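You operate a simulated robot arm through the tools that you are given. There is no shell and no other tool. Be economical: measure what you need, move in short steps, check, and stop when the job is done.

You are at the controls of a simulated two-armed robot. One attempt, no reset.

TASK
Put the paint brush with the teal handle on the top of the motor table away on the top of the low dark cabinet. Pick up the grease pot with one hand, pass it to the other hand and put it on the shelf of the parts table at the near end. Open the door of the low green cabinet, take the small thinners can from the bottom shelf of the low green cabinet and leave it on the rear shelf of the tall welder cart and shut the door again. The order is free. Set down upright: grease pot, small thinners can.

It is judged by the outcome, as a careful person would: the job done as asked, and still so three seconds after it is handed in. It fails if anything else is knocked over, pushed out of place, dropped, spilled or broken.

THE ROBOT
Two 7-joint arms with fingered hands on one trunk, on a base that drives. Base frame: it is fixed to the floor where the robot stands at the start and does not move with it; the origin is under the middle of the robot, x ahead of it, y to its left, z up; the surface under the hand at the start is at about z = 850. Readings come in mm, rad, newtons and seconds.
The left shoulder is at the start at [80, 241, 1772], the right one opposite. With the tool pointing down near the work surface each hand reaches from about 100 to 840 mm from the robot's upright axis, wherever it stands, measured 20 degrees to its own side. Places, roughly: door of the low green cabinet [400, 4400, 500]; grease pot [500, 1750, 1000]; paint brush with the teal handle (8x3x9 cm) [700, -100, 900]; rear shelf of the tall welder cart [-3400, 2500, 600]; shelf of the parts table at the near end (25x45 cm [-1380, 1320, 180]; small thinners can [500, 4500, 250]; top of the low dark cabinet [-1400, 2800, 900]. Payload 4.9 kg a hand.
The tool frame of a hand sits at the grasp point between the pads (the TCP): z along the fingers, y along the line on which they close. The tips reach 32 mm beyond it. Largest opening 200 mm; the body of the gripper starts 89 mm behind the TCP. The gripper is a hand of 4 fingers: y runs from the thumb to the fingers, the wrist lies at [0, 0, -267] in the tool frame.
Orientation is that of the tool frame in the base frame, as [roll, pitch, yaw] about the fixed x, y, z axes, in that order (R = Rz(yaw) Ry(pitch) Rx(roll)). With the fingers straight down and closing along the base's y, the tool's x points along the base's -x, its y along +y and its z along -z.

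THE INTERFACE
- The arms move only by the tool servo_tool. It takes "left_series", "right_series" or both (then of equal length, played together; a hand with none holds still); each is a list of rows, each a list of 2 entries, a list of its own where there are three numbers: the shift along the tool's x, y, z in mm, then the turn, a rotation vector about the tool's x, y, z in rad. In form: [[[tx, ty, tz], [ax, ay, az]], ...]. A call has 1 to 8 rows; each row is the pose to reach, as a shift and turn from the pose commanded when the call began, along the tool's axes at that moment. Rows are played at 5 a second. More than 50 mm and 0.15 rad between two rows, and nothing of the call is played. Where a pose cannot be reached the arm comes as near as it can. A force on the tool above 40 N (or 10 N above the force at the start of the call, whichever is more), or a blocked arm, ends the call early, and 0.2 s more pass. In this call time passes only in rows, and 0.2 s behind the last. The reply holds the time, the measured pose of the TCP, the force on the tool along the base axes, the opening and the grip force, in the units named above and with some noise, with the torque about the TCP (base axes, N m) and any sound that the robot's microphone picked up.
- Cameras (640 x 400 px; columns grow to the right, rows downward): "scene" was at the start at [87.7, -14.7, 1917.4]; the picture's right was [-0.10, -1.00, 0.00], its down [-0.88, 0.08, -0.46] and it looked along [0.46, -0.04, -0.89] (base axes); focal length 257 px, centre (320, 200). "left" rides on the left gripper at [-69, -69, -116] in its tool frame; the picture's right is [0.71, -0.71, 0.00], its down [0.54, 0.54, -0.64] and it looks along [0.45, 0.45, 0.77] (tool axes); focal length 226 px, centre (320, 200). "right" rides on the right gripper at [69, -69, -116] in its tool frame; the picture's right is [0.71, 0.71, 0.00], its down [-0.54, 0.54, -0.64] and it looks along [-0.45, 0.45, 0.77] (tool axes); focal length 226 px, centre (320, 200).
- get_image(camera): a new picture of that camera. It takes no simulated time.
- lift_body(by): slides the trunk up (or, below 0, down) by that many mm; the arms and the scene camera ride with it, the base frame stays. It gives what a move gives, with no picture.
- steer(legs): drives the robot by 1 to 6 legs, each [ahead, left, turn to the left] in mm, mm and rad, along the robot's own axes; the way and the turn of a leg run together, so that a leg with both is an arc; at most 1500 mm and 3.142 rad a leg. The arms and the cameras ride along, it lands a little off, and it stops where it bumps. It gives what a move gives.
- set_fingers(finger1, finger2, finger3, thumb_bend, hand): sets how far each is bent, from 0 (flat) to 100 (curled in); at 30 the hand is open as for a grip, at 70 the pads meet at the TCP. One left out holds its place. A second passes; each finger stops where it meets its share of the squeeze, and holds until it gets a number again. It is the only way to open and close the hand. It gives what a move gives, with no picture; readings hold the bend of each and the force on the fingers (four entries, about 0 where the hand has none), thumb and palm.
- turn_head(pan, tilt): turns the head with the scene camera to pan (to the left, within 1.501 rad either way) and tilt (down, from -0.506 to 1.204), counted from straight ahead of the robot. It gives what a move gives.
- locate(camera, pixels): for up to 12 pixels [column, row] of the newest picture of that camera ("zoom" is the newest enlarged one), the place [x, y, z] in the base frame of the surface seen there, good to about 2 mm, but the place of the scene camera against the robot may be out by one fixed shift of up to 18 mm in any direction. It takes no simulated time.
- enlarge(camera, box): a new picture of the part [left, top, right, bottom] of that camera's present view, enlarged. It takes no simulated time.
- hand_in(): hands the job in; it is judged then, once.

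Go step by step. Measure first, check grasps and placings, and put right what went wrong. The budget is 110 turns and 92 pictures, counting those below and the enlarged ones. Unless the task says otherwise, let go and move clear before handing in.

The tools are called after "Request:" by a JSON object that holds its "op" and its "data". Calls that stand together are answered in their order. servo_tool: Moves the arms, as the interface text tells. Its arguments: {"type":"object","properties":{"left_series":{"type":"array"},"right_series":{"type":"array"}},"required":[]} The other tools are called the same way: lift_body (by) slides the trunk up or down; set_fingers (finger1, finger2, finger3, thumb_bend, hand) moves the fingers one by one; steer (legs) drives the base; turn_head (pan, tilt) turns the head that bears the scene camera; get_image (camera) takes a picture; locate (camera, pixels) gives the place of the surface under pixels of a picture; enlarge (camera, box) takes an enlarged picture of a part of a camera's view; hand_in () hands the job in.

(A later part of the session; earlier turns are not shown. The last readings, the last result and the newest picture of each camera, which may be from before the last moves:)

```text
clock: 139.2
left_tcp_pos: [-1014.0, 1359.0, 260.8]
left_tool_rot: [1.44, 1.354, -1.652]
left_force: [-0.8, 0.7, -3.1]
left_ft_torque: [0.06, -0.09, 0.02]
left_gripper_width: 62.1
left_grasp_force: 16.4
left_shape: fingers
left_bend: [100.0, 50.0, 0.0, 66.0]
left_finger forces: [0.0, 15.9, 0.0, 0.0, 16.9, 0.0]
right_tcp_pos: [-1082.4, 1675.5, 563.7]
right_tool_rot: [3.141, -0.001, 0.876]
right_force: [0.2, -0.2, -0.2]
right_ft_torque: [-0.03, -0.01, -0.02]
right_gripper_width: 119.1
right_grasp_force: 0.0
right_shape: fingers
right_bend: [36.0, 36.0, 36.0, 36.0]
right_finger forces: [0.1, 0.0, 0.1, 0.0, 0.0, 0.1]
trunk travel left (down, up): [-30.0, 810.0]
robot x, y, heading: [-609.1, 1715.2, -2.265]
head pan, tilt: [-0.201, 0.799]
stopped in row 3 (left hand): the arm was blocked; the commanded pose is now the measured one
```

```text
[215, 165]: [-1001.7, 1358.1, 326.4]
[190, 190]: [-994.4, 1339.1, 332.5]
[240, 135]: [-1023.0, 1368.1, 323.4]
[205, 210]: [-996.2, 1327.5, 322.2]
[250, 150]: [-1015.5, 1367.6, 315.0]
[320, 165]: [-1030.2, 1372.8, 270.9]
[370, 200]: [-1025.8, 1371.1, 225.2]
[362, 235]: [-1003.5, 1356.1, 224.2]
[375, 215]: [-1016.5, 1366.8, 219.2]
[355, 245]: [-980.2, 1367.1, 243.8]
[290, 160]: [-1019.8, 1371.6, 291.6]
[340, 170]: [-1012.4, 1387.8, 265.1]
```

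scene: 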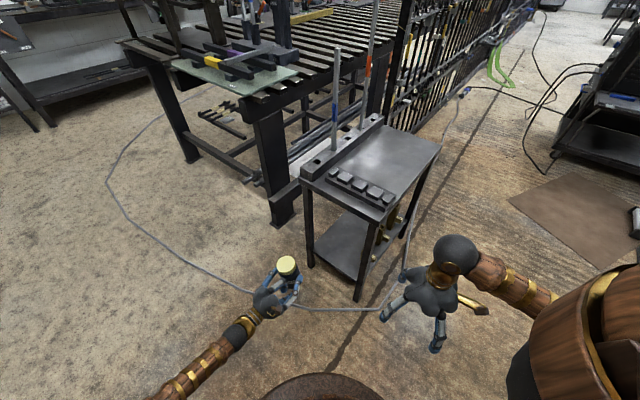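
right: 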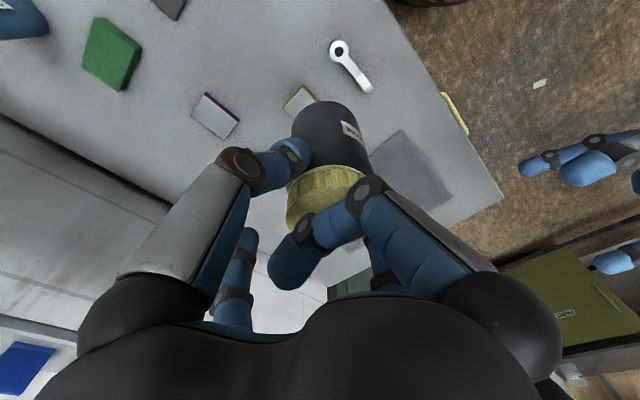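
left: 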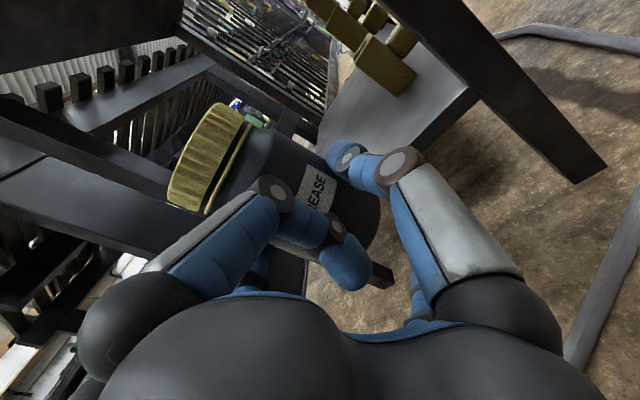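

The lean is now only about 0.06 rad, with the pot axis at (-1030,1336) and its bottom near z≈203. I'll lower 12 mm and drive toward the shelf by base only.

Request:
{"op": "lift_body", "data": {"by": -12}}

Request:
{"op": "steer", "data": {"legs": [[92, -69, 0]]}}

Request:
{"op": "get_image", "data": {"camera": "left"}}

Request:
{"op": "enlarge", "data": {"camera": "scene", "box": [220, 200, 380, 320]}}

```text
clock: 139.8
left_tcp_pos: [-1016.4, 1353.1, 262.0]
left_tool_rot: [1.376, 1.346, -1.709]
left_force: [0.5, 0.1, -3.5]
left_ft_torque: [0.08, -0.08, 0.0]
left_gripper_width: 62.2
left_grasp_force: 16.2
left_shape: fingers
left_bend: [100.0, 50.0, 0.0, 66.0]
left_finger forces: [0.1, 15.8, 0.1, 0.1, 16.8, 0.1]
right_tcp_pos: [-1082.2, 1677.3, 556.7]
right_tool_rot: [3.139, 0.003, 0.876]
right_force: [-0.8, -0.7, 0.3]
right_ft_torque: [0.01, 0.0, 0.01]
right_gripper_width: 119.2
right_grasp_force: 0.0
right_shape: fingers
right_bend: [36.0, 36.0, 36.0, 36.0]
right_finger forces: [0.0, 0.1, 0.0, 0.0, 0.1, 0.1]
trunk travel left (down, up): [-18.0, 822.0]
robot x, y, heading: [-606.4, 1712.2, -2.265]
head pan, tilt: [-0.201, 0.799]
```

```text
clock: 141.0
left_tcp_pos: [-1127.6, 1327.5, 260.8]
left_tool_rot: [1.371, 1.344, -1.711]
left_force: [-1.4, -0.8, -3.2]
left_ft_torque: [0.07, -0.06, -0.03]
left_gripper_width: 62.0
left_grasp_force: 16.4
left_shape: fingers
left_bend: [100.0, 50.0, 0.0, 66.0]
left_finger forces: [0.0, 15.8, 0.0, 0.0, 16.8, 0.0]
right_tcp_pos: [-1194.7, 1649.6, 554.3]
right_tool_rot: [3.138, 0.002, 0.875]
right_force: [-1.0, 0.5, 0.4]
right_ft_torque: [0.0, 0.02, -0.01]
right_gripper_width: 119.2
right_grasp_force: 0.1
right_shape: fingers
right_bend: [36.0, 36.0, 36.0, 36.0]
right_finger forces: [0.0, 0.1, 0.1, 0.1, 0.1, 0.0]
trunk travel left (down, up): [-18.0, 822.0]
robot x, y, heading: [-719.9, 1685.4, -2.267]
head pan, tilt: [-0.201, 0.799]
```

```text
24 pictures are left
```

left: 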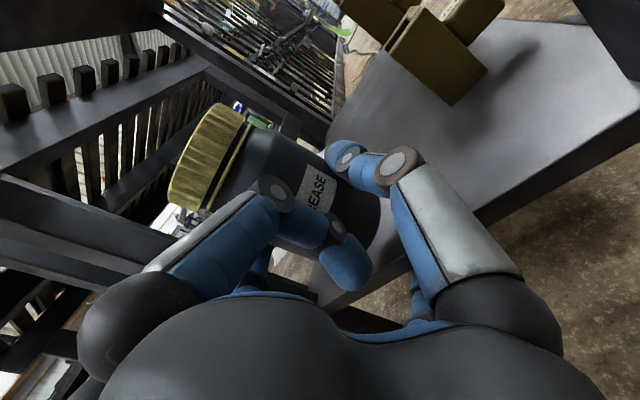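

```text
3.33 times, centred on (300, 260) of scene
```

zoom: 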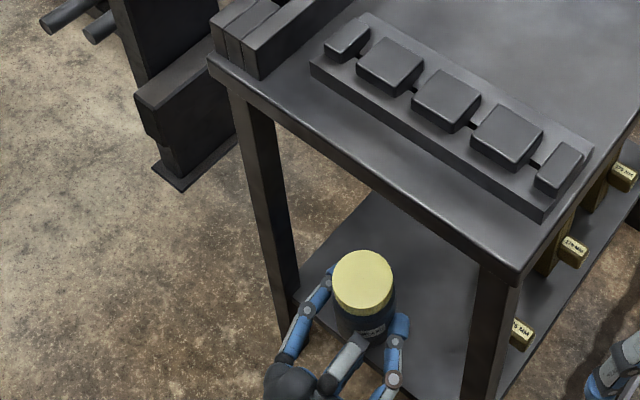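

The trunk no longer lowers the left hand, since TCP z stayed at 261 and the elbow is probably resting on the base. I'll try lowering with the arm in small steps.

Request:
{"op": "servo_tool", "data": {"left_series": [[[5.9, -1.3, 0], [0, 0, 0]], [[11.7, -2.6, 0], [0, 0, 0]]]}}

```text
clock: 141.6
left_tcp_pos: [-1127.3, 1315.3, 254.4]
left_tool_rot: [1.336, 1.336, -1.734]
left_force: [-0.5, 0.4, -3.0]
left_ft_torque: [0.06, -0.07, -0.03]
left_gripper_width: 62.2
left_grasp_force: 15.9
left_shape: fingers
left_bend: [100.0, 50.0, 0.0, 66.0]
left_finger forces: [0.1, 15.8, 0.0, 0.1, 16.6, 0.0]
right_tcp_pos: [-1191.9, 1650.5, 555.1]
right_tool_rot: [3.139, 0.004, 0.877]
right_force: [0.8, -0.4, -0.6]
right_ft_torque: [0.03, 0.01, 0.0]
right_gripper_width: 119.3
right_grasp_force: 0.0
right_shape: fingers
right_bend: [36.0, 36.0, 36.0, 36.0]
right_finger forces: [0.0, 0.0, 0.0, 0.0, 0.0, 0.0]
trunk travel left (down, up): [-18.0, 822.0]
robot x, y, heading: [-717.7, 1687.9, -2.263]
head pan, tilt: [-0.201, 0.799]
```

The hand sits too far to the robot's right, which jams the elbow on the base. I'll move the hand 70 mm left in the robot frame and drive the base 70 mm right, which frees the elbow.

Request:
{"op": "servo_tool", "data": {"left_series": [[[4.3, 23.3, -26], [0, 0, 0]], [[4, 46.7, -52], [0, 0, 0]]]}}

Request:
{"op": "steer", "data": {"legs": [[0, -62, 0]]}}

Request:
{"op": "servo_tool", "data": {"left_series": [[[4, -1, 0], [0, 0, 0]], [[8, -2, 0], [0, 0, 0]]]}}

Request:
{"op": "get_image", "data": {"camera": "left"}}

```text
clock: 142.2
left_tcp_pos: [-1075.1, 1284.4, 245.0]
left_tool_rot: [1.383, 1.351, -1.705]
left_force: [-0.5, -0.7, -2.9]
left_ft_torque: [0.07, -0.09, 0.0]
left_gripper_width: 62.1
left_grasp_force: 16.2
left_shape: fingers
left_bend: [100.0, 50.0, 0.0, 66.0]
left_finger forces: [0.1, 15.5, 0.0, 0.0, 16.5, 0.0]
right_tcp_pos: [-1193.9, 1648.0, 549.1]
right_tool_rot: [3.141, -0.003, 0.875]
right_force: [-0.5, 0.3, 0.8]
right_ft_torque: [0.03, 0.0, -0.01]
right_gripper_width: 119.3
right_grasp_force: 0.0
right_shape: fingers
right_bend: [36.0, 36.0, 36.0, 36.0]
right_finger forces: [0.0, 0.1, 0.1, 0.0, 0.0, 0.0]
trunk travel left (down, up): [-18.0, 822.0]
robot x, y, heading: [-721.0, 1680.8, -2.265]
head pan, tilt: [-0.201, 0.799]
```

```text
clock: 143.2
left_tcp_pos: [-1122.8, 1322.0, 246.2]
left_tool_rot: [1.38, 1.349, -1.703]
left_force: [0.4, 0.0, -3.8]
left_ft_torque: [0.1, -0.04, 0.04]
left_gripper_width: 62.1
left_grasp_force: 15.7
left_shape: fingers
left_bend: [100.0, 50.0, 0.0, 66.0]
left_finger forces: [0.0, 15.4, 0.0, 0.1, 16.4, 0.1]
right_tcp_pos: [-1242.8, 1688.1, 551.1]
right_tool_rot: [3.14, -0.003, 0.876]
right_force: [-0.8, 0.0, -0.7]
right_ft_torque: [-0.01, -0.01, -0.01]
right_gripper_width: 119.5
right_grasp_force: 0.1
right_shape: fingers
right_bend: [36.0, 36.0, 36.0, 36.0]
right_finger forces: [0.0, 0.1, 0.0, 0.0, 0.0, 0.0]
trunk travel left (down, up): [-18.0, 822.0]
robot x, y, heading: [-766.7, 1722.6, -2.265]
head pan, tilt: [-0.201, 0.799]
```

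```text
clock: 143.8
left_tcp_pos: [-1122.6, 1322.9, 239.9]
left_tool_rot: [1.376, 1.351, -1.704]
left_force: [0.3, 0.2, -3.5]
left_ft_torque: [0.07, -0.05, 0.0]
left_gripper_width: 62.1
left_grasp_force: 15.6
left_shape: fingers
left_bend: [100.0, 50.0, 0.0, 66.0]
left_finger forces: [0.0, 15.5, 0.1, 0.0, 16.4, 0.1]
right_tcp_pos: [-1241.0, 1689.1, 552.3]
right_tool_rot: [3.141, -0.005, 0.876]
right_force: [-0.8, 0.6, -0.7]
right_ft_torque: [0.02, -0.01, 0.0]
right_gripper_width: 119.3
right_grasp_force: 0.0
right_shape: fingers
right_bend: [36.0, 36.0, 36.0, 36.0]
right_finger forces: [0.0, 0.0, 0.1, 0.1, 0.0, 0.0]
trunk travel left (down, up): [-18.0, 822.0]
robot x, y, heading: [-767.5, 1726.4, -2.266]
head pan, tilt: [-0.201, 0.799]
```

```text
22 pictures are left
```

left: 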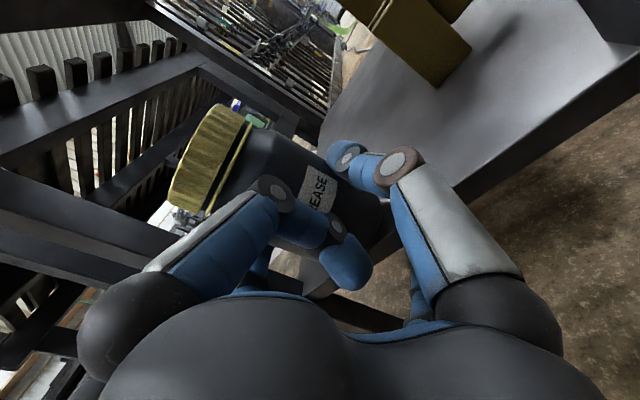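

No contact yet at z=240, so the pot bottom is just above the shelf. I'll drive 33 mm further in, then lower until contact.

Request:
{"op": "steer", "data": {"legs": [[21, -25, 0]]}}

Request:
{"op": "servo_tool", "data": {"left_series": [[[2, -0.5, 0], [0, 0, 0]], [[4, -1, 0], [0, 0, 0]]]}}

```text
clock: 144.7
left_tcp_pos: [-1156.5, 1322.1, 239.7]
left_tool_rot: [1.383, 1.351, -1.7]
left_force: [-0.2, -0.9, -3.9]
left_ft_torque: [0.08, -0.03, -0.03]
left_gripper_width: 62.1
left_grasp_force: 16.1
left_shape: fingers
left_bend: [100.0, 50.0, 0.0, 66.0]
left_finger forces: [0.0, 15.5, 0.0, 0.0, 16.3, 0.0]
right_tcp_pos: [-1276.5, 1688.2, 551.1]
right_tool_rot: [3.14, -0.004, 0.876]
right_force: [-0.3, -0.1, 0.7]
right_ft_torque: [0.0, -0.03, -0.04]
right_gripper_width: 119.4
right_grasp_force: 0.2
right_shape: fingers
right_bend: [36.0, 36.0, 36.0, 36.0]
right_finger forces: [0.0, 0.1, 0.0, 0.1, 0.1, 0.0]
trunk travel left (down, up): [-18.0, 822.0]
robot x, y, heading: [-798.4, 1724.9, -2.265]
head pan, tilt: [-0.201, 0.799]
```

```text
clock: 145.3
left_tcp_pos: [-1156.9, 1323.6, 236.0]
left_tool_rot: [1.376, 1.351, -1.709]
left_force: [0.9, 0.4, -4.0]
left_ft_torque: [0.07, -0.06, 0.01]
left_gripper_width: 62.0
left_grasp_force: 15.7
left_shape: fingers
left_bend: [100.0, 50.0, 0.0, 66.0]
left_finger forces: [0.0, 15.3, 0.1, 0.0, 16.3, 0.1]
right_tcp_pos: [-1274.7, 1688.3, 551.4]
right_tool_rot: [-3.14, -0.003, 0.876]
right_force: [-0.8, 0.6, 0.0]
right_ft_torque: [0.04, -0.03, -0.02]
right_gripper_width: 119.3
right_grasp_force: 0.0
right_shape: fingers
right_bend: [36.0, 36.0, 36.0, 36.0]
right_finger forces: [0.0, 0.0, 0.0, 0.0, 0.1, 0.1]
trunk travel left (down, up): [-18.0, 822.0]
robot x, y, heading: [-801.2, 1721.4, -2.264]
head pan, tilt: [-0.201, 0.799]
```

No contact yet, so I'll keep lowering in 2 mm steps with force watching.

Request:
{"op": "servo_tool", "data": {"left_series": [[[2, -0.5, 0], [0, 0, 0]], [[4, -1, 0], [0, 0, 0]]]}}

Request:
{"op": "servo_tool", "data": {"left_series": [[[1.5, -0.4, 0], [0, 0, 0]], [[3, -0.8, 0], [0, 0, 0]]]}}

Request:
{"op": "get_image", "data": {"camera": "left"}}

Request:
{"op": "locate", "data": {"camera": "left", "pixels": [[190, 190], [240, 135], [215, 165], [370, 200], [362, 235], [375, 215], [400, 190], [385, 240]]}}

```text
clock: 145.9
left_tcp_pos: [-1155.8, 1322.9, 231.7]
left_tool_rot: [1.377, 1.351, -1.706]
left_force: [-1.0, 0.2, -4.2]
left_ft_torque: [0.08, -0.07, 0.01]
left_gripper_width: 62.2
left_grasp_force: 15.5
left_shape: fingers
left_bend: [100.0, 50.0, 0.0, 66.0]
left_finger forces: [0.0, 15.4, 0.0, 0.1, 16.3, 0.0]
right_tcp_pos: [-1273.8, 1688.1, 552.1]
right_tool_rot: [3.14, -0.004, 0.877]
right_force: [-0.4, -0.3, 0.2]
right_ft_torque: [-0.01, 0.0, -0.01]
right_gripper_width: 119.3
right_grasp_force: 0.0
right_shape: fingers
right_bend: [36.0, 36.0, 36.0, 36.0]
right_finger forces: [0.0, 0.1, 0.0, 0.0, 0.0, 0.0]
trunk travel left (down, up): [-18.0, 822.0]
robot x, y, heading: [-798.1, 1725.1, -2.263]
head pan, tilt: [-0.201, 0.799]
```

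```text
clock: 146.5
left_tcp_pos: [-1156.8, 1322.7, 227.9]
left_tool_rot: [1.372, 1.349, -1.712]
left_force: [-0.6, 0.1, 1.1]
left_ft_torque: [0.1, 0.0, 0.02]
left_gripper_width: 62.0
left_grasp_force: 16.7
left_shape: fingers
left_bend: [100.0, 50.0, 0.0, 66.0]
left_finger forces: [0.0, 16.0, 0.0, 0.0, 16.4, 0.0]
right_tcp_pos: [-1275.3, 1687.6, 552.4]
right_tool_rot: [-3.141, -0.004, 0.876]
right_force: [0.0, -0.4, 0.6]
right_ft_torque: [-0.01, 0.03, 0.03]
right_gripper_width: 119.2
right_grasp_force: 0.1
right_shape: fingers
right_bend: [36.0, 36.0, 36.0, 36.0]
right_finger forces: [0.0, 0.1, 0.0, 0.0, 0.0, 0.0]
trunk travel left (down, up): [-18.0, 822.0]
robot x, y, heading: [-799.4, 1724.2, -2.264]
head pan, tilt: [-0.201, 0.799]
```

```text
21 pictures are left
```

left: 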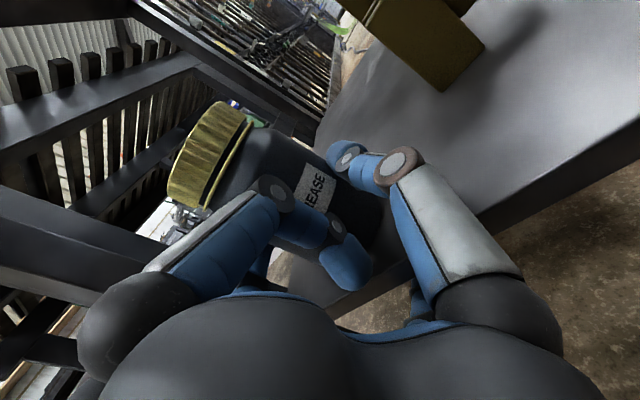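

```text
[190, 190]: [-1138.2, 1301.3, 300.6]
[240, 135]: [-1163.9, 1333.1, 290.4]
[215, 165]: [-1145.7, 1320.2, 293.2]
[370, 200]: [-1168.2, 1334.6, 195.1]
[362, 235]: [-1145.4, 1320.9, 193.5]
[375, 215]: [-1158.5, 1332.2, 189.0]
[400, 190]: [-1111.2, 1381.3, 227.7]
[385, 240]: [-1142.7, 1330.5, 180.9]
```

Contact is made (force up to +1 N) and the pot stands with its axis at (-1172,1300), about 50 mm inside the edge and upright. I'll release.

Request:
{"op": "set_fingers", "data": {"hand": "left", "finger2": 42, "thumb_bend": 55}}

Request:
{"op": "get_image", "data": {"camera": "left"}}

```text
clock: 147.5
left_tcp_pos: [-1157.1, 1322.5, 227.5]
left_tool_rot: [1.375, 1.35, -1.707]
left_force: [0.5, -0.3, 0.2]
left_ft_torque: [-0.01, -0.01, 0.02]
left_gripper_width: 77.3
left_grasp_force: 0.0
left_shape: fingers
left_bend: [100.0, 42.0, 0.0, 55.0]
left_finger forces: [0.0, 0.1, 0.0, 0.0, 0.0, 0.0]
right_tcp_pos: [-1274.9, 1688.8, 551.7]
right_tool_rot: [-3.141, -0.005, 0.876]
right_force: [0.5, -0.2, 0.4]
right_ft_torque: [-0.03, 0.01, 0.0]
right_gripper_width: 119.6
right_grasp_force: 0.1
right_shape: fingers
right_bend: [36.0, 36.0, 36.0, 36.0]
right_finger forces: [0.0, 0.1, 0.1, 0.0, 0.1, 0.1]
trunk travel left (down, up): [-18.0, 822.0]
robot x, y, heading: [-800.2, 1722.1, -2.268]
head pan, tilt: [-0.201, 0.799]
```

```text
20 pictures are left
```

left: 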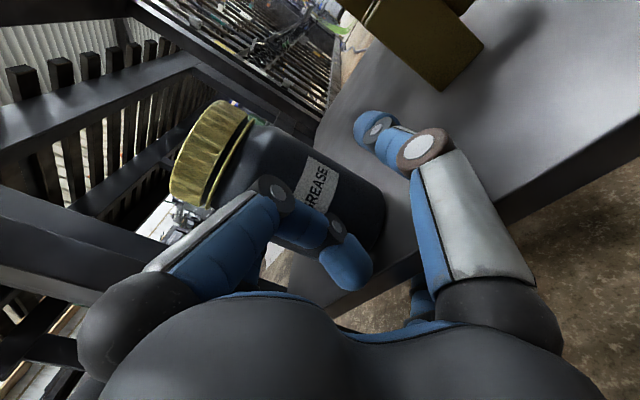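

The pot stands on the shelf near its open end. I'll back straight out in +x, raise the trunk and look back to confirm.

Request:
{"op": "steer", "data": {"legs": [[-96, 115, 0], [-192, 231, 0]]}}

Request:
{"op": "lift_body", "data": {"by": 300}}

Request:
{"op": "enlarge", "data": {"camera": "scene", "box": [220, 130, 420, 280]}}

```text
clock: 150.5
left_tcp_pos: [-702.9, 1324.9, 228.6]
left_tool_rot: [1.372, 1.351, -1.716]
left_force: [-0.7, 0.3, -0.3]
left_ft_torque: [0.04, 0.02, -0.01]
left_gripper_width: 77.5
left_grasp_force: 0.0
left_shape: fingers
left_bend: [100.0, 42.0, 0.0, 55.0]
left_finger forces: [0.0, 0.0, 0.0, 0.0, 0.0, 0.0]
right_tcp_pos: [-820.6, 1691.7, 551.7]
right_tool_rot: [-3.141, -0.001, 0.871]
right_force: [0.7, 0.2, 0.4]
right_ft_torque: [0.01, -0.01, 0.02]
right_gripper_width: 119.4
right_grasp_force: 0.2
right_shape: fingers
right_bend: [36.0, 36.0, 36.0, 36.0]
right_finger forces: [0.1, 0.1, 0.1, 0.0, 0.0, 0.0]
trunk travel left (down, up): [-18.0, 822.0]
robot x, y, heading: [-343.9, 1728.2, -2.266]
head pan, tilt: [-0.201, 0.799]
```

```text
clock: 153.5
left_tcp_pos: [-704.5, 1325.6, 527.3]
left_tool_rot: [1.375, 1.351, -1.711]
left_force: [-0.5, 0.0, 0.2]
left_ft_torque: [0.0, -0.02, 0.01]
left_gripper_width: 77.3
left_grasp_force: 0.2
left_shape: fingers
left_bend: [100.0, 42.0, 0.0, 55.0]
left_finger forces: [0.1, 0.1, 0.0, 0.0, 0.0, 0.1]
right_tcp_pos: [-821.4, 1692.7, 851.8]
right_tool_rot: [-3.141, -0.004, 0.87]
right_force: [-0.1, 0.0, 0.0]
right_ft_torque: [0.0, 0.01, 0.01]
right_gripper_width: 119.4
right_grasp_force: 0.0
right_shape: fingers
right_bend: [36.0, 36.0, 36.0, 36.0]
right_finger forces: [0.0, 0.1, 0.0, 0.0, 0.1, 0.1]
trunk travel left (down, up): [-318.0, 522.0]
robot x, y, heading: [-349.1, 1728.3, -2.269]
head pan, tilt: [-0.201, 0.799]
```

```text
2.67 times, centred on (320, 205) of scene
```

zoom: 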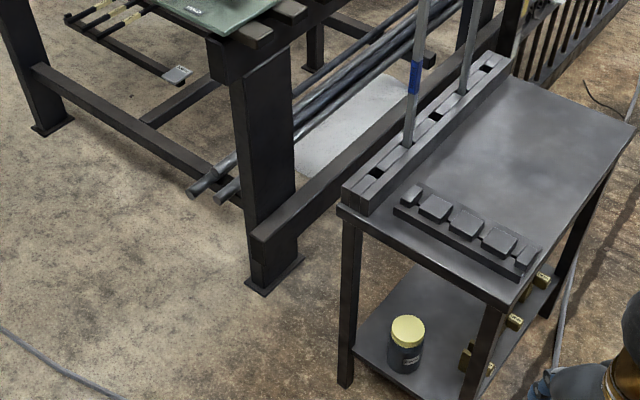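

The pot is upright on the shelf and the clamps are undisturbed. Next I'll turn to face the green cabinet and drive toward it.

Request:
{"op": "steer", "data": {"legs": [[0, 0, -2.442], [900, 0, 0], [800, -400, 0]]}}

Request:
{"op": "turn_head", "data": {"pan": -0.2, "tilt": 0.75}}

Request:
{"op": "get_image", "data": {"camera": "scene"}}

```text
clock: 168.4
left_tcp_pos: [144.2, 3947.2, 527.4]
left_tool_rot: [1.377, 1.351, 2.094]
left_force: [-0.1, 0.2, 0.1]
left_ft_torque: [0.04, 0.02, 0.0]
left_gripper_width: 77.4
left_grasp_force: 0.0
left_shape: fingers
left_bend: [100.0, 42.0, 0.0, 55.0]
left_finger forces: [0.0, 0.1, 0.0, 0.1, 0.0, 0.0]
right_tcp_pos: [461.5, 3731.3, 851.0]
right_tool_rot: [3.141, -0.004, -1.608]
right_force: [-1.0, 0.8, 0.2]
right_ft_torque: [0.0, -0.01, -0.01]
right_gripper_width: 119.1
right_grasp_force: 0.0
right_shape: fingers
right_bend: [36.0, 36.0, 36.0, 36.0]
right_finger forces: [0.0, 0.0, 0.0, 0.1, 0.1, 0.1]
trunk travel left (down, up): [-318.0, 522.0]
robot x, y, heading: [109.5, 3411.7, 1.536]
head pan, tilt: [-0.201, 0.799]
```

```text
clock: 169.0
left_tcp_pos: [145.5, 3948.1, 527.8]
left_tool_rot: [1.377, 1.35, 2.095]
left_force: [0.6, 0.8, 0.0]
left_ft_torque: [-0.01, 0.06, 0.01]
left_gripper_width: 77.5
left_grasp_force: 0.0
left_shape: fingers
left_bend: [100.0, 42.0, 0.0, 55.0]
left_finger forces: [0.0, 0.0, 0.0, 0.0, 0.1, 0.0]
right_tcp_pos: [461.0, 3732.2, 851.9]
right_tool_rot: [-3.141, -0.004, -1.607]
right_force: [0.6, 0.8, -0.5]
right_ft_torque: [0.01, -0.03, 0.0]
right_gripper_width: 119.3
right_grasp_force: 0.0
right_shape: fingers
right_bend: [36.0, 36.0, 36.0, 36.0]
right_finger forces: [0.1, 0.0, 0.0, 0.1, 0.0, 0.1]
trunk travel left (down, up): [-318.0, 522.0]
robot x, y, heading: [106.4, 3411.4, 1.536]
head pan, tilt: [-0.201, 0.75]
```

```text
18 pictures are left
```

scene: 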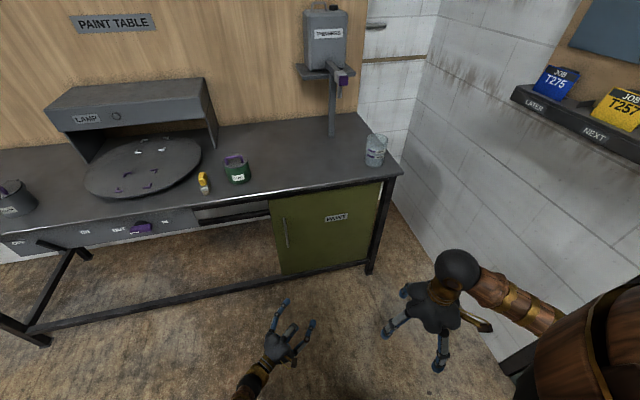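

The green door is at (325,225) with its vertical bar handle at (286,232). I'll locate its corners and handle.

Request:
{"op": "enlarge", "data": {"camera": "scene", "box": [250, 160, 410, 290]}}

Request:
{"op": "locate", "data": {"camera": "scene", "pixels": [[276, 205], [378, 188], [288, 270], [365, 258], [286, 220], [287, 232], [288, 246], [300, 230], [376, 150], [375, 240], [330, 290], [420, 300]]}}

```text
3.08 times, centred on (330, 225) of scene
```

zoom: 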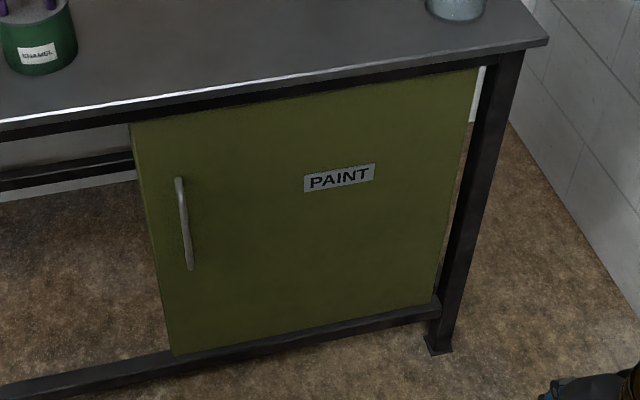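

```text
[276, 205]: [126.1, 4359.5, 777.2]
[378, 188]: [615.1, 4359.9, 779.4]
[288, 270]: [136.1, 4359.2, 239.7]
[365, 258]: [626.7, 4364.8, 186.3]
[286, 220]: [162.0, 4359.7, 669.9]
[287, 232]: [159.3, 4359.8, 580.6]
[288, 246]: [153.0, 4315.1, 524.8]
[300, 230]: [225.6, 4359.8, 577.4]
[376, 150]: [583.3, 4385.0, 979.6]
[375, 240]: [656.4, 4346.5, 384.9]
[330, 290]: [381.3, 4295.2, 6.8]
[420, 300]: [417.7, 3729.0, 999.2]
```

The door spans x≈115 to 640, hinged on the right at its face y≈4360, and the handle bar is at x≈160, y≈4320, z≈515 to 670. I'll use the right hand to open it, so I'll tuck the left hand aside, turn the right hand to point forward and lower the trunk.

Request:
{"op": "servo_tool", "data": {"left_series": [[[0, 17, -25], [0, 0, 0]], [[0, 34, -50], [0, 0, 0]], [[0, 50, -75], [0, 0, 0]], [[0, 67, -100], [0, 0, 0]], [[0, 84, -125], [0, 0, 0]], [[0, 100, -150], [0, 0, 0]], [[0, 100, -150], [0, 0, 0]], [[0, 100, -150], [0, 0, 0]]], "right_series": [[[-25, 0, 0], [0, -0.1428, 0]], [[-50, 0, 0], [0, -0.2856, 0]], [[-75, 0, 0], [0, -0.4284, 0]], [[-100, 0, 0], [0, -0.5712, 0]], [[-125, 0, 0], [0, -0.714, 0]], [[-150, 0, 0], [0, -0.8568, 0]], [[-175, 0, 0], [0, -0.9996, 0]], [[-200, 0, 0], [0, -1.142, 0]]]}}

Request:
{"op": "servo_tool", "data": {"right_series": [[[0, 0, 0], [0, -0.1428, 0]], [[0, 0, 0], [0, -0.2856, 0]], [[0, 0, 0], [0, -0.429, 0]]]}}

Request:
{"op": "lift_body", "data": {"by": -250}}

Request:
{"op": "set_fingers", "data": {"hand": "right", "finger1": 100, "finger2": 50, "finger3": 20, "thumb_bend": 50}}

```text
clock: 170.8
left_tcp_pos: [-32.6, 3924.2, 544.5]
left_tool_rot: [1.379, 1.351, 2.095]
left_force: [0.1, -0.2, 0.0]
left_ft_torque: [0.03, -0.02, 0.03]
left_gripper_width: 77.6
left_grasp_force: 0.1
left_shape: fingers
left_bend: [100.0, 42.0, 0.0, 55.0]
left_finger forces: [0.1, 0.0, 0.0, 0.1, 0.1, 0.1]
right_tcp_pos: [468.1, 3931.0, 850.0]
right_tool_rot: [3.139, 1.141, -1.609]
right_force: [-0.4, -0.4, 0.4]
right_ft_torque: [0.01, -0.03, 0.04]
right_gripper_width: 119.3
right_grasp_force: 0.1
right_shape: fingers
right_bend: [36.0, 36.0, 36.0, 36.0]
right_finger forces: [0.0, 0.0, 0.0, 0.0, 0.0, 0.1]
right hand out of reach, approached as far as the arm can: row 1, 2, 3, 4
trunk travel left (down, up): [-318.0, 522.0]
robot x, y, heading: [105.1, 3411.0, 1.536]
head pan, tilt: [-0.201, 0.75]
```

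```text
clock: 171.6
left_tcp_pos: [-32.9, 3925.0, 544.3]
left_tool_rot: [1.377, 1.351, 2.093]
left_force: [-0.8, -0.1, 0.3]
left_ft_torque: [0.02, 0.01, 0.01]
left_gripper_width: 77.5
left_grasp_force: 0.1
left_shape: fingers
left_bend: [100.0, 42.0, 0.0, 55.0]
left_finger forces: [0.0, 0.0, 0.1, 0.0, 0.0, 0.0]
right_tcp_pos: [474.5, 3954.3, 857.2]
right_tool_rot: [2.472, 1.567, -2.275]
right_force: [0.7, -0.1, 0.6]
right_ft_torque: [-0.02, 0.02, 0.01]
right_gripper_width: 119.4
right_grasp_force: 0.0
right_shape: fingers
right_bend: [36.0, 36.0, 36.0, 36.0]
right_finger forces: [0.0, 0.1, 0.0, 0.0, 0.1, 0.0]
right hand out of reach, approached as far as the arm can: row 2, 3
trunk travel left (down, up): [-318.0, 522.0]
robot x, y, heading: [105.9, 3409.7, 1.539]
head pan, tilt: [-0.201, 0.75]
```

```text
clock: 174.2
left_tcp_pos: [-32.6, 3924.2, 294.2]
left_tool_rot: [1.377, 1.352, 2.093]
left_force: [-0.5, 0.3, 0.2]
left_ft_torque: [-0.02, 0.02, 0.0]
left_gripper_width: 77.5
left_grasp_force: 0.0
left_shape: fingers
left_bend: [100.0, 42.0, 0.0, 55.0]
left_finger forces: [0.0, 0.0, 0.0, 0.0, 0.0, 0.0]
right_tcp_pos: [475.5, 3954.1, 606.4]
right_tool_rot: [2.955, 1.567, -1.793]
right_force: [1.0, 0.0, 0.2]
right_ft_torque: [0.01, 0.01, 0.0]
right_gripper_width: 119.3
right_grasp_force: 0.0
right_shape: fingers
right_bend: [36.0, 36.0, 36.0, 36.0]
right_finger forces: [0.1, 0.0, 0.0, 0.0, 0.0, 0.0]
trunk travel left (down, up): [-68.0, 772.0]
robot x, y, heading: [109.6, 3411.3, 1.541]
head pan, tilt: [-0.201, 0.75]
```

```text
clock: 175.2
left_tcp_pos: [-33.4, 3923.8, 294.6]
left_tool_rot: [1.374, 1.351, 2.092]
left_force: [0.4, 0.2, 0.7]
left_ft_torque: [0.0, 0.02, 0.01]
left_gripper_width: 77.5
left_grasp_force: 0.1
left_shape: fingers
left_bend: [100.0, 42.0, 0.0, 55.0]
left_finger forces: [0.0, 0.0, 0.0, 0.0, 0.0, 0.0]
right_tcp_pos: [475.6, 3953.8, 607.2]
right_tool_rot: [2.953, 1.567, -1.798]
right_force: [0.1, 0.6, 0.8]
right_ft_torque: [0.0, 0.01, 0.01]
right_gripper_width: 85.0
right_grasp_force: 0.0
right_shape: fingers
right_bend: [100.0, 50.0, 20.0, 50.0]
right_finger forces: [0.0, 0.0, 0.0, 0.1, 0.1, 0.0]
trunk travel left (down, up): [-68.0, 772.0]
robot x, y, heading: [109.8, 3412.3, 1.534]
head pan, tilt: [-0.201, 0.75]
```

The right hand points at the cabinet (direction about +y) at z≈607. I'll drive so it lines up with the handle at x≈160 and check with its camera.

Request:
{"op": "steer", "data": {"legs": [[216, 315, 0]]}}

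Request:
{"op": "get_image", "data": {"camera": "right"}}

```text
clock: 177.6
left_tcp_pos: [-342.1, 4152.7, 294.0]
left_tool_rot: [1.376, 1.35, 2.09]
left_force: [0.8, 0.6, 0.6]
left_ft_torque: [0.04, -0.01, 0.03]
left_gripper_width: 77.3
left_grasp_force: 0.0
left_shape: fingers
left_bend: [100.0, 42.0, 0.0, 55.0]
left_finger forces: [0.1, 0.0, 0.0, 0.0, 0.0, 0.1]
right_tcp_pos: [166.0, 4179.8, 607.6]
right_tool_rot: [-3.085, 1.568, -1.552]
right_force: [0.2, 0.6, 0.4]
right_ft_torque: [-0.02, 0.02, -0.02]
right_gripper_width: 85.1
right_grasp_force: 0.0
right_shape: fingers
right_bend: [100.0, 50.0, 20.0, 50.0]
right_finger forces: [0.0, 0.1, 0.0, 0.1, 0.0, 0.1]
trunk travel left (down, up): [-68.0, 772.0]
robot x, y, heading: [-199.9, 3639.3, 1.534]
head pan, tilt: [-0.201, 0.75]
```

```text
16 pictures are left
```

right: 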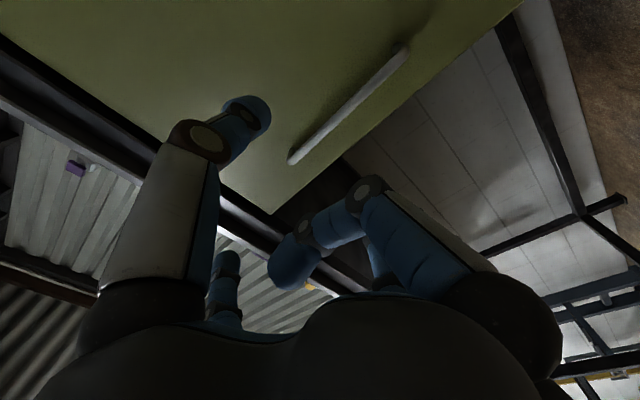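

The handle runs from (295,155) to (400,55) in the right view. I'll get its true position.

Request:
{"op": "locate", "data": {"camera": "right", "pixels": [[295, 156], [320, 135], [345, 110], [372, 83], [400, 55], [250, 60], [330, 170]]}}

```text
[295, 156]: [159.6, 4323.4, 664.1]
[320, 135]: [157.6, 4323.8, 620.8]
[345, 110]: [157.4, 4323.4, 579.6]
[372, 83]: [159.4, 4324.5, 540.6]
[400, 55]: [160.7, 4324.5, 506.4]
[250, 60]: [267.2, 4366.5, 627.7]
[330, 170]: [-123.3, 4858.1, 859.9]
```

The handle bar is at (159, 4323 to 4335), z 506 to 664. I'll advance 140 mm and close thumb and finger2 on it.

Request:
{"op": "servo_tool", "data": {"right_series": [[[0, 4, 45], [0, 0, 0]], [[0, 8, 90], [0, 0, 0]], [[0, 12, 125], [0, 0, 0]], [[0, 12, 139], [0, 0, 0]]]}}

Request:
{"op": "set_fingers", "data": {"hand": "right", "finger2": 78, "thumb_bend": 78}}

```text
clock: 178.6
left_tcp_pos: [-342.6, 4152.3, 294.3]
left_tool_rot: [1.377, 1.35, 2.092]
left_force: [0.3, 1.2, 0.0]
left_ft_torque: [-0.01, 0.0, 0.01]
left_gripper_width: 77.4
left_grasp_force: 0.0
left_shape: fingers
left_bend: [100.0, 42.0, 0.0, 55.0]
left_finger forces: [0.1, 0.1, 0.0, 0.1, 0.0, 0.1]
right_tcp_pos: [157.7, 4320.0, 610.2]
right_tool_rot: [3.112, 1.567, -1.64]
right_force: [0.2, -0.9, 0.0]
right_ft_torque: [-0.02, 0.04, -0.04]
right_gripper_width: 85.2
right_grasp_force: 0.1
right_shape: fingers
right_bend: [100.0, 50.0, 20.0, 50.0]
right_finger forces: [0.1, 0.0, 0.0, 0.0, 0.0, 0.0]
trunk travel left (down, up): [-68.0, 772.0]
robot x, y, heading: [-203.6, 3636.2, 1.534]
head pan, tilt: [-0.201, 0.75]
```

```text
clock: 179.6
left_tcp_pos: [-342.0, 4151.5, 295.2]
left_tool_rot: [1.377, 1.352, 2.091]
left_force: [0.9, -0.5, 0.4]
left_ft_torque: [0.03, -0.02, -0.05]
left_gripper_width: 77.7
left_grasp_force: 0.0
left_shape: fingers
left_bend: [100.0, 42.0, 0.0, 55.0]
left_finger forces: [0.0, 0.0, 0.0, 0.0, 0.0, 0.0]
right_tcp_pos: [158.9, 4319.5, 608.6]
right_tool_rot: [3.022, 1.568, -1.728]
right_force: [1.2, 2.1, 0.0]
right_ft_torque: [-0.01, -0.02, -0.03]
right_gripper_width: 52.1
right_grasp_force: 0.0
right_shape: fingers
right_bend: [100.0, 76.0, 20.0, 73.0]
right_finger forces: [0.0, 0.1, 0.1, 0.0, 0.0, 0.1]
trunk travel left (down, up): [-68.0, 772.0]
robot x, y, heading: [-201.0, 3638.5, 1.531]
head pan, tilt: [-0.201, 0.75]
```

The fingers closed to 76 and 73 without much force, possibly hooked behind the bar. I'll pull back 40 mm and see whether there's resistance.

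Request:
{"op": "servo_tool", "data": {"right_series": [[[0, 0, -12], [0, 0, 0]], [[0, 0, -25], [0, 0, 0]], [[0, 0, -40], [0, 0, 0]]]}}

Request:
{"op": "get_image", "data": {"camera": "right"}}

```text
clock: 180.4
left_tcp_pos: [-342.0, 4151.6, 294.9]
left_tool_rot: [1.379, 1.349, 2.09]
left_force: [0.0, -0.2, 0.1]
left_ft_torque: [0.01, 0.03, -0.02]
left_gripper_width: 77.4
left_grasp_force: 0.1
left_shape: fingers
left_bend: [100.0, 42.0, 0.0, 55.0]
left_finger forces: [0.1, 0.0, 0.0, 0.0, 0.0, 0.0]
right_tcp_pos: [159.2, 4278.9, 607.6]
right_tool_rot: [2.958, 1.568, -1.797]
right_force: [13.1, 2.1, 1.6]
right_ft_torque: [0.01, 0.0, -0.07]
right_gripper_width: 53.4
right_grasp_force: 8.6
right_shape: fingers
right_bend: [100.0, 76.0, 20.0, 73.0]
right_finger forces: [0.1, 0.1, 0.1, 0.0, 17.6, 0.0]
trunk travel left (down, up): [-68.0, 772.0]
robot x, y, heading: [-198.9, 3634.2, 1.53]
head pan, tilt: [-0.201, 0.75]
```

```text
15 pictures are left
```

right: 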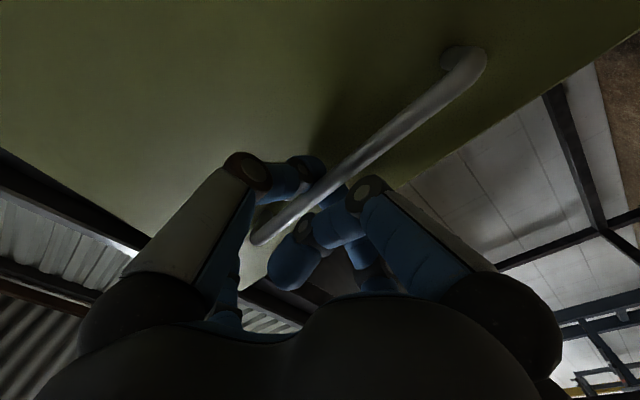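

The handle is hooked and the door has started to open (thumb force 17 N). I'll drive the base along the handle's arc.

Request:
{"op": "steer", "data": {"legs": [[-121, -42, 0], [-99, -67, 0], [-80, -90, 0]]}}

Request:
{"op": "get_image", "data": {"camera": "scene"}}

```text
clock: 183.3
left_tcp_pos: [-155.3, 3848.4, 293.3]
left_tool_rot: [1.384, 1.348, 2.096]
left_force: [0.7, -0.2, 0.2]
left_ft_torque: [0.01, 0.06, 0.0]
left_gripper_width: 77.4
left_grasp_force: 0.2
left_shape: fingers
left_bend: [100.0, 42.0, 0.0, 55.0]
left_finger forces: [0.1, 0.0, 0.0, 0.0, 0.1, 0.0]
right_tcp_pos: [346.0, 3974.3, 606.7]
right_tool_rot: [2.476, 1.567, -2.282]
right_force: [19.4, 28.1, 4.7]
right_ft_torque: [0.08, -0.17, 0.41]
right_gripper_width: 61.4
right_grasp_force: 16.1
right_shape: fingers
right_bend: [100.0, 77.0, 20.0, 65.0]
right_finger forces: [0.0, 2.2, 0.1, 0.1, 30.5, 0.0]
trunk travel left (down, up): [-68.0, 772.0]
robot x, y, heading: [-16.0, 3334.8, 1.533]
head pan, tilt: [-0.201, 0.75]
```

```text
14 pictures are left
```

scene: 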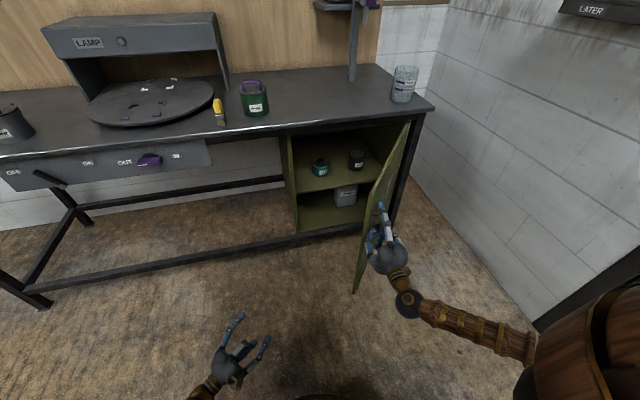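

The door is open about 55°, and the small grey can stands on the bottom shelf at (346,196), with two jars on the shelf above. I'll locate the can and shelf.

Request:
{"op": "enlarge", "data": {"camera": "scene", "box": [280, 120, 420, 250]}}

Request:
{"op": "locate", "data": {"camera": "zoom", "pixels": [[300, 315], [280, 345], [325, 340], [300, 370], [270, 320], [340, 315], [240, 400], [300, 270], [180, 240], [345, 200], [110, 500], [150, 330]]}}

```text
3.08 times, centred on (350, 185) of scene
```

zoom: 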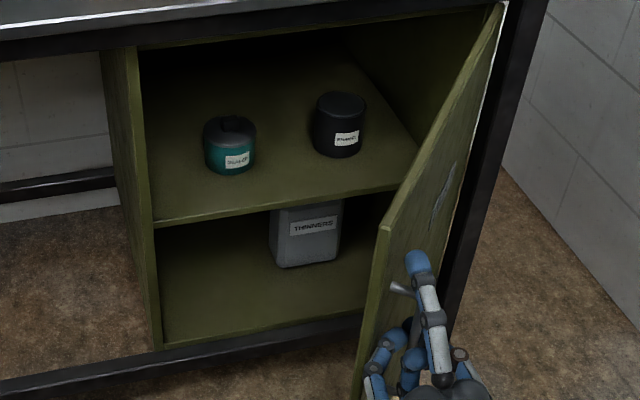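

```text
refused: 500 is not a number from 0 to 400
```

Request:
{"op": "locate", "data": {"camera": "zoom", "pixels": [[305, 210], [272, 235], [276, 265], [340, 260], [341, 215], [305, 245], [300, 295], [200, 215], [160, 345], [390, 225], [290, 300], [250, 210]]}}

```text
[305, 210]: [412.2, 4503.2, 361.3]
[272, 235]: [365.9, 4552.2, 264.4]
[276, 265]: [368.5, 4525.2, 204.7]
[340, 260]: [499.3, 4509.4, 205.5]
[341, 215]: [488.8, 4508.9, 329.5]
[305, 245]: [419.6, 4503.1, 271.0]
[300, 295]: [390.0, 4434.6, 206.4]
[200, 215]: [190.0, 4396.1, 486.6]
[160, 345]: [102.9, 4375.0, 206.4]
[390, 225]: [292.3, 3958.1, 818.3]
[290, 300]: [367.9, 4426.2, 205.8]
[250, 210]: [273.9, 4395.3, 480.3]
```

The can's front face is at y≈4510, x 373 to 502, standing at z≈199. The half-open door still blocks a straight approach, so I'll continue pulling along the arc toward 85°.

Request:
{"op": "steer", "data": {"legs": [[-46, -84, 0], [-29, -92, 0], [-9, -95, 0]]}}

Request:
{"op": "get_image", "data": {"camera": "scene"}}

```text
clock: 185.9
left_tcp_pos: [112.6, 3753.1, 295.1]
left_tool_rot: [1.378, 1.35, 2.09]
left_force: [-0.4, 0.6, -0.8]
left_ft_torque: [-0.01, 0.01, 0.01]
left_gripper_width: 77.6
left_grasp_force: 0.1
left_shape: fingers
left_bend: [100.0, 42.0, 0.0, 55.0]
left_finger forces: [0.0, 0.0, 0.0, 0.1, 0.1, 0.0]
right_tcp_pos: [613.6, 3880.1, 608.2]
right_tool_rot: [2.331, 1.569, -2.425]
right_force: [-4.9, -7.8, -0.2]
right_ft_torque: [0.06, -0.06, 2.32]
right_gripper_width: 44.8
right_grasp_force: 29.1
right_shape: fingers
right_bend: [100.0, 62.0, 20.0, 78.0]
right_finger forces: [0.0, 59.5, 0.0, 0.1, 0.1, 0.0]
trunk travel left (down, up): [-68.0, 772.0]
robot x, y, heading: [254.6, 3233.6, 1.531]
head pan, tilt: [-0.201, 0.75]
```

```text
12 pictures are left
```

scene: 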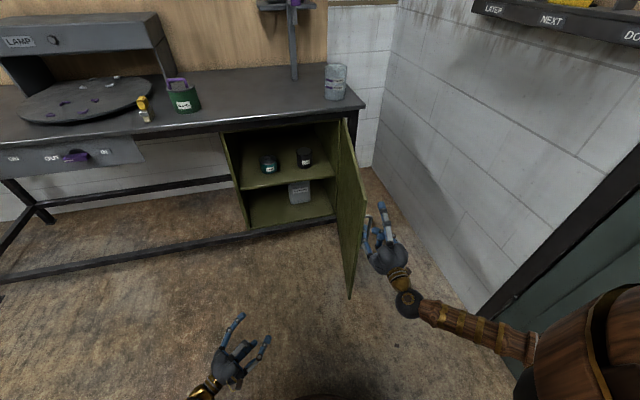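

The door is now about 88° open. I'll open the thumb, ease finger2 and withdraw straight back from the handle.

Request:
{"op": "set_fingers", "data": {"hand": "right", "thumb_bend": 36, "finger2": 54}}

Request:
{"op": "servo_tool", "data": {"right_series": [[[0, 0, -20], [0, 0, 0]], [[0, 0, -45], [0, 0, 0]], [[0, 0, -70], [0, 0, 0]]]}}

Request:
{"op": "steer", "data": {"legs": [[-120, 0, 0]]}}

```text
clock: 186.9
left_tcp_pos: [112.9, 3753.2, 295.5]
left_tool_rot: [1.378, 1.35, 2.09]
left_force: [0.0, -0.4, 0.7]
left_ft_torque: [0.01, 0.06, 0.0]
left_gripper_width: 77.6
left_grasp_force: 0.1
left_shape: fingers
left_bend: [100.0, 42.0, 0.0, 55.0]
left_finger forces: [0.0, 0.0, 0.0, 0.0, 0.0, 0.1]
right_tcp_pos: [613.1, 3879.5, 608.2]
right_tool_rot: [3.1, 1.569, -1.656]
right_force: [0.4, -0.6, -0.5]
right_ft_torque: [0.01, 0.02, 0.03]
right_gripper_width: 106.2
right_grasp_force: 0.0
right_shape: fingers
right_bend: [100.0, 54.0, 20.0, 36.0]
right_finger forces: [0.1, 0.0, 0.0, 0.0, 0.0, 0.0]
trunk travel left (down, up): [-68.0, 772.0]
robot x, y, heading: [250.0, 3239.7, 1.53]
head pan, tilt: [-0.201, 0.75]
```

```text
clock: 187.8
left_tcp_pos: [112.6, 3752.9, 294.7]
left_tool_rot: [1.376, 1.351, 2.086]
left_force: [-1.0, 0.1, -0.8]
left_ft_torque: [-0.01, 0.02, -0.03]
left_gripper_width: 77.2
left_grasp_force: 0.1
left_shape: fingers
left_bend: [100.0, 42.0, 0.0, 55.0]
left_finger forces: [0.0, 0.1, 0.1, 0.0, 0.0, 0.1]
right_tcp_pos: [609.0, 3808.3, 607.5]
right_tool_rot: [2.988, 1.569, -1.768]
right_force: [0.0, -0.5, 0.6]
right_ft_torque: [0.03, 0.02, 0.0]
right_gripper_width: 106.1
right_grasp_force: 0.0
right_shape: fingers
right_bend: [100.0, 54.0, 20.0, 36.0]
right_finger forces: [0.0, 0.0, 0.0, 0.0, 0.1, 0.0]
trunk travel left (down, up): [-68.0, 772.0]
robot x, y, heading: [253.1, 3237.0, 1.526]
head pan, tilt: [-0.201, 0.75]
```

```text
clock: 189.0
left_tcp_pos: [107.4, 3634.4, 294.9]
left_tool_rot: [1.372, 1.349, 2.086]
left_force: [0.2, 0.1, 0.8]
left_ft_torque: [0.02, 0.0, 0.03]
left_gripper_width: 77.4
left_grasp_force: 0.1
left_shape: fingers
left_bend: [100.0, 42.0, 0.0, 55.0]
left_finger forces: [0.0, 0.0, 0.0, 0.1, 0.0, 0.0]
right_tcp_pos: [605.2, 3690.3, 608.4]
right_tool_rot: [2.879, 1.571, -1.879]
right_force: [-1.0, -1.0, 0.2]
right_ft_torque: [0.0, -0.01, 0.0]
right_gripper_width: 106.3
right_grasp_force: 0.0
right_shape: fingers
right_bend: [100.0, 54.0, 20.0, 36.0]
right_finger forces: [0.0, 0.0, 0.0, 0.0, 0.0, 0.1]
trunk travel left (down, up): [-68.0, 772.0]
robot x, y, heading: [248.0, 3119.1, 1.527]
head pan, tilt: [-0.201, 0.75]
```

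The hand is clear of the handle. I'll lower the trunk fully, raise the left hand out of the way, lower the right hand to can height and open its thumb and finger2 wide.

Request:
{"op": "lift_body", "data": {"by": -68}}

Request:
{"op": "servo_tool", "data": {"left_series": [[[-25, 0, 0], [0, 0, 0]], [[-50, 0, 0], [0, 0, 0]], [[-75, 0, 0], [0, 0, 0]], [[-100, 0, 0], [0, 0, 0]], [[-125, 0, 0], [0, 0, 0]], [[-150, 0, 0], [0, 0, 0]], [[-150, 0, 0], [0, 0, 0]]], "right_series": [[[38, 0, 15], [0, 0, 0]], [[77, 0, 30], [0, 0, 0]], [[116, 0, 45], [0, 0, 0]], [[154, 0, 60], [0, 0, 0]], [[192, 0, 75], [0, 0, 0]], [[230, 0, 90], [0, 0, 0]], [[266, 0, 100], [0, 0, 0]]]}}

Request:
{"op": "set_fingers", "data": {"hand": "right", "finger1": 100, "finger2": 32, "finger3": 20, "thumb_bend": 32}}

```text
clock: 190.1
left_tcp_pos: [108.8, 3634.9, 226.3]
left_tool_rot: [1.374, 1.351, 2.085]
left_force: [0.5, 0.9, -0.4]
left_ft_torque: [0.0, -0.01, 0.04]
left_gripper_width: 77.0
left_grasp_force: 0.1
left_shape: fingers
left_bend: [100.0, 42.0, 0.0, 55.0]
left_finger forces: [0.0, 0.1, 0.0, 0.1, 0.0, 0.1]
right_tcp_pos: [605.8, 3691.3, 540.0]
right_tool_rot: [3.109, 1.568, -1.646]
right_force: [0.0, 0.4, 0.5]
right_ft_torque: [0.01, -0.01, 0.0]
right_gripper_width: 106.3
right_grasp_force: 0.1
right_shape: fingers
right_bend: [100.0, 54.0, 20.0, 36.0]
right_finger forces: [0.0, 0.1, 0.1, 0.0, 0.0, 0.0]
trunk travel left (down, up): [0.0, 840.0]
robot x, y, heading: [248.1, 3124.7, 1.532]
head pan, tilt: [-0.201, 0.75]
```

```text
clock: 191.7
left_tcp_pos: [124.9, 3605.0, 372.6]
left_tool_rot: [1.376, 1.351, 2.088]
left_force: [0.3, -0.2, 0.4]
left_ft_torque: [0.03, -0.01, 0.0]
left_gripper_width: 77.4
left_grasp_force: 0.0
left_shape: fingers
left_bend: [100.0, 42.0, 0.0, 55.0]
left_finger forces: [0.0, 0.0, 0.1, 0.0, 0.0, 0.0]
right_tcp_pos: [607.5, 3788.9, 272.7]
right_tool_rot: [2.89, 1.571, -1.866]
right_force: [1.4, 0.4, -0.5]
right_ft_torque: [-0.04, 0.03, 0.01]
right_gripper_width: 106.5
right_grasp_force: 0.0
right_shape: fingers
right_bend: [100.0, 54.0, 20.0, 36.0]
right_finger forces: [0.0, 0.1, 0.0, 0.0, 0.0, 0.0]
trunk travel left (down, up): [0.0, 840.0]
robot x, y, heading: [246.9, 3117.4, 1.531]
head pan, tilt: [-0.201, 0.75]
```

```text
clock: 192.7
left_tcp_pos: [125.3, 3605.8, 370.8]
left_tool_rot: [1.376, 1.351, 2.089]
left_force: [0.0, -0.3, 0.5]
left_ft_torque: [0.01, -0.02, 0.02]
left_gripper_width: 77.5
left_grasp_force: 0.0
left_shape: fingers
left_bend: [100.0, 42.0, 0.0, 55.0]
left_finger forces: [0.0, 0.0, 0.0, 0.0, 0.0, 0.0]
right_tcp_pos: [607.8, 3788.9, 274.5]
right_tool_rot: [3.095, 1.571, -1.663]
right_force: [-0.4, -0.1, 0.0]
right_ft_torque: [0.01, 0.0, -0.06]
right_gripper_width: 112.4
right_grasp_force: 0.2
right_shape: fingers
right_bend: [100.0, 32.0, 20.0, 32.0]
right_finger forces: [0.0, 0.0, 0.0, 0.0, 0.0, 0.0]
trunk travel left (down, up): [0.0, 840.0]
robot x, y, heading: [244.2, 3120.5, 1.529]
head pan, tilt: [-0.201, 0.75]
```

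The right forearm would sweep out toward the open door, so I'll use the mirrored pot pose: the right hand points 50° inward, with the robot standing at the left. First I'll fold and raise the left hand, then move the right hand.

Request:
{"op": "set_fingers", "data": {"hand": "left", "finger1": 65, "finger2": 65, "finger3": 60, "thumb_bend": 65}}

Request:
{"op": "servo_tool", "data": {"left_series": [[[-30, 0, 0], [0, 0, 0]], [[-60, 8, -10], [0, 0, 0]], [[-90, 16, -20], [0, 0, 0]], [[-120, 24, -30], [0, 0, 0]], [[-150, 32, -40], [0, 0, 0]], [[-180, 40, -50], [0, 0, 0]], [[-200, 50, -60], [0, 0, 0]], [[-200, 60, -60], [0, 0, 0]]], "right_series": [[[0, 45, -10], [-0.109, 0, 0]], [[0, 90, -20], [-0.218, 0, 0]], [[0, 135, -30], [-0.327, 0, 0]], [[0, 180, -40], [-0.436, 0, 0]], [[0, 225, -50], [-0.545, 0, 0]], [[0, 270, -60], [-0.654, 0, 0]], [[0, 315, -70], [-0.763, 0, 0]], [[0, 360, -80], [-0.87, 0, 0]]]}}

Request:
{"op": "get_image", "data": {"camera": "scene"}}

```text
clock: 193.7
left_tcp_pos: [124.3, 3606.2, 372.9]
left_tool_rot: [1.376, 1.351, 2.09]
left_force: [0.2, 0.5, -0.2]
left_ft_torque: [0.03, -0.03, -0.02]
left_gripper_width: 15.4
left_grasp_force: 0.1
left_shape: fingers
left_bend: [65.0, 65.0, 60.0, 65.0]
left_finger forces: [0.0, 0.0, 0.1, 0.1, 0.0, 0.0]
right_tcp_pos: [607.0, 3789.4, 273.6]
right_tool_rot: [3.101, 1.57, -1.656]
right_force: [-0.1, -0.8, 0.5]
right_ft_torque: [0.03, 0.0, 0.01]
right_gripper_width: 112.3
right_grasp_force: 0.0
right_shape: fingers
right_bend: [100.0, 32.0, 20.0, 32.0]
right_finger forces: [0.0, 0.0, 0.1, 0.0, 0.0, 0.0]
trunk travel left (down, up): [0.0, 840.0]
robot x, y, heading: [247.7, 3118.1, 1.531]
head pan, tilt: [-0.201, 0.75]
```

```text
clock: 195.4
left_tcp_pos: [62.0, 3574.7, 579.0]
left_tool_rot: [1.373, 1.35, 2.087]
left_force: [0.8, 1.3, -0.2]
left_ft_torque: [-0.02, -0.03, 0.03]
left_gripper_width: 15.9
left_grasp_force: 0.1
left_shape: fingers
left_bend: [65.0, 65.0, 60.0, 65.0]
left_finger forces: [0.0, 0.1, 0.0, 0.0, 0.1, 0.0]
right_tcp_pos: [245.4, 3728.9, 272.7]
right_tool_rot: [2.604, 1.57, -1.277]
right_force: [0.1, 0.7, 0.0]
right_ft_torque: [0.02, 0.01, 0.0]
right_gripper_width: 112.3
right_grasp_force: 0.2
right_shape: fingers
right_bend: [100.0, 32.0, 20.0, 32.0]
right_finger forces: [0.0, 0.0, 0.1, 0.1, 0.1, 0.0]
trunk travel left (down, up): [0.0, 840.0]
robot x, y, heading: [247.0, 3123.7, 1.531]
head pan, tilt: [-0.201, 0.75]
```

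```text
11 pictures are left
```

scene: 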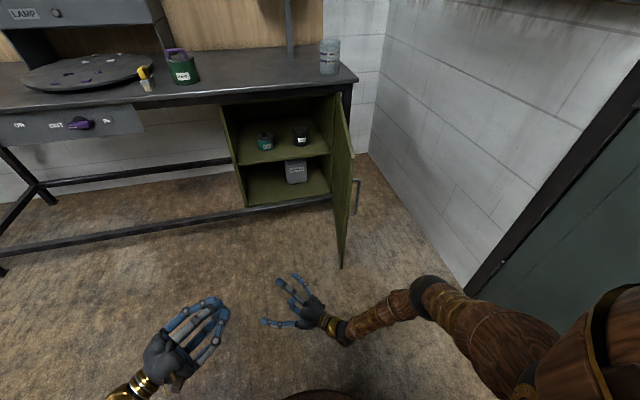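

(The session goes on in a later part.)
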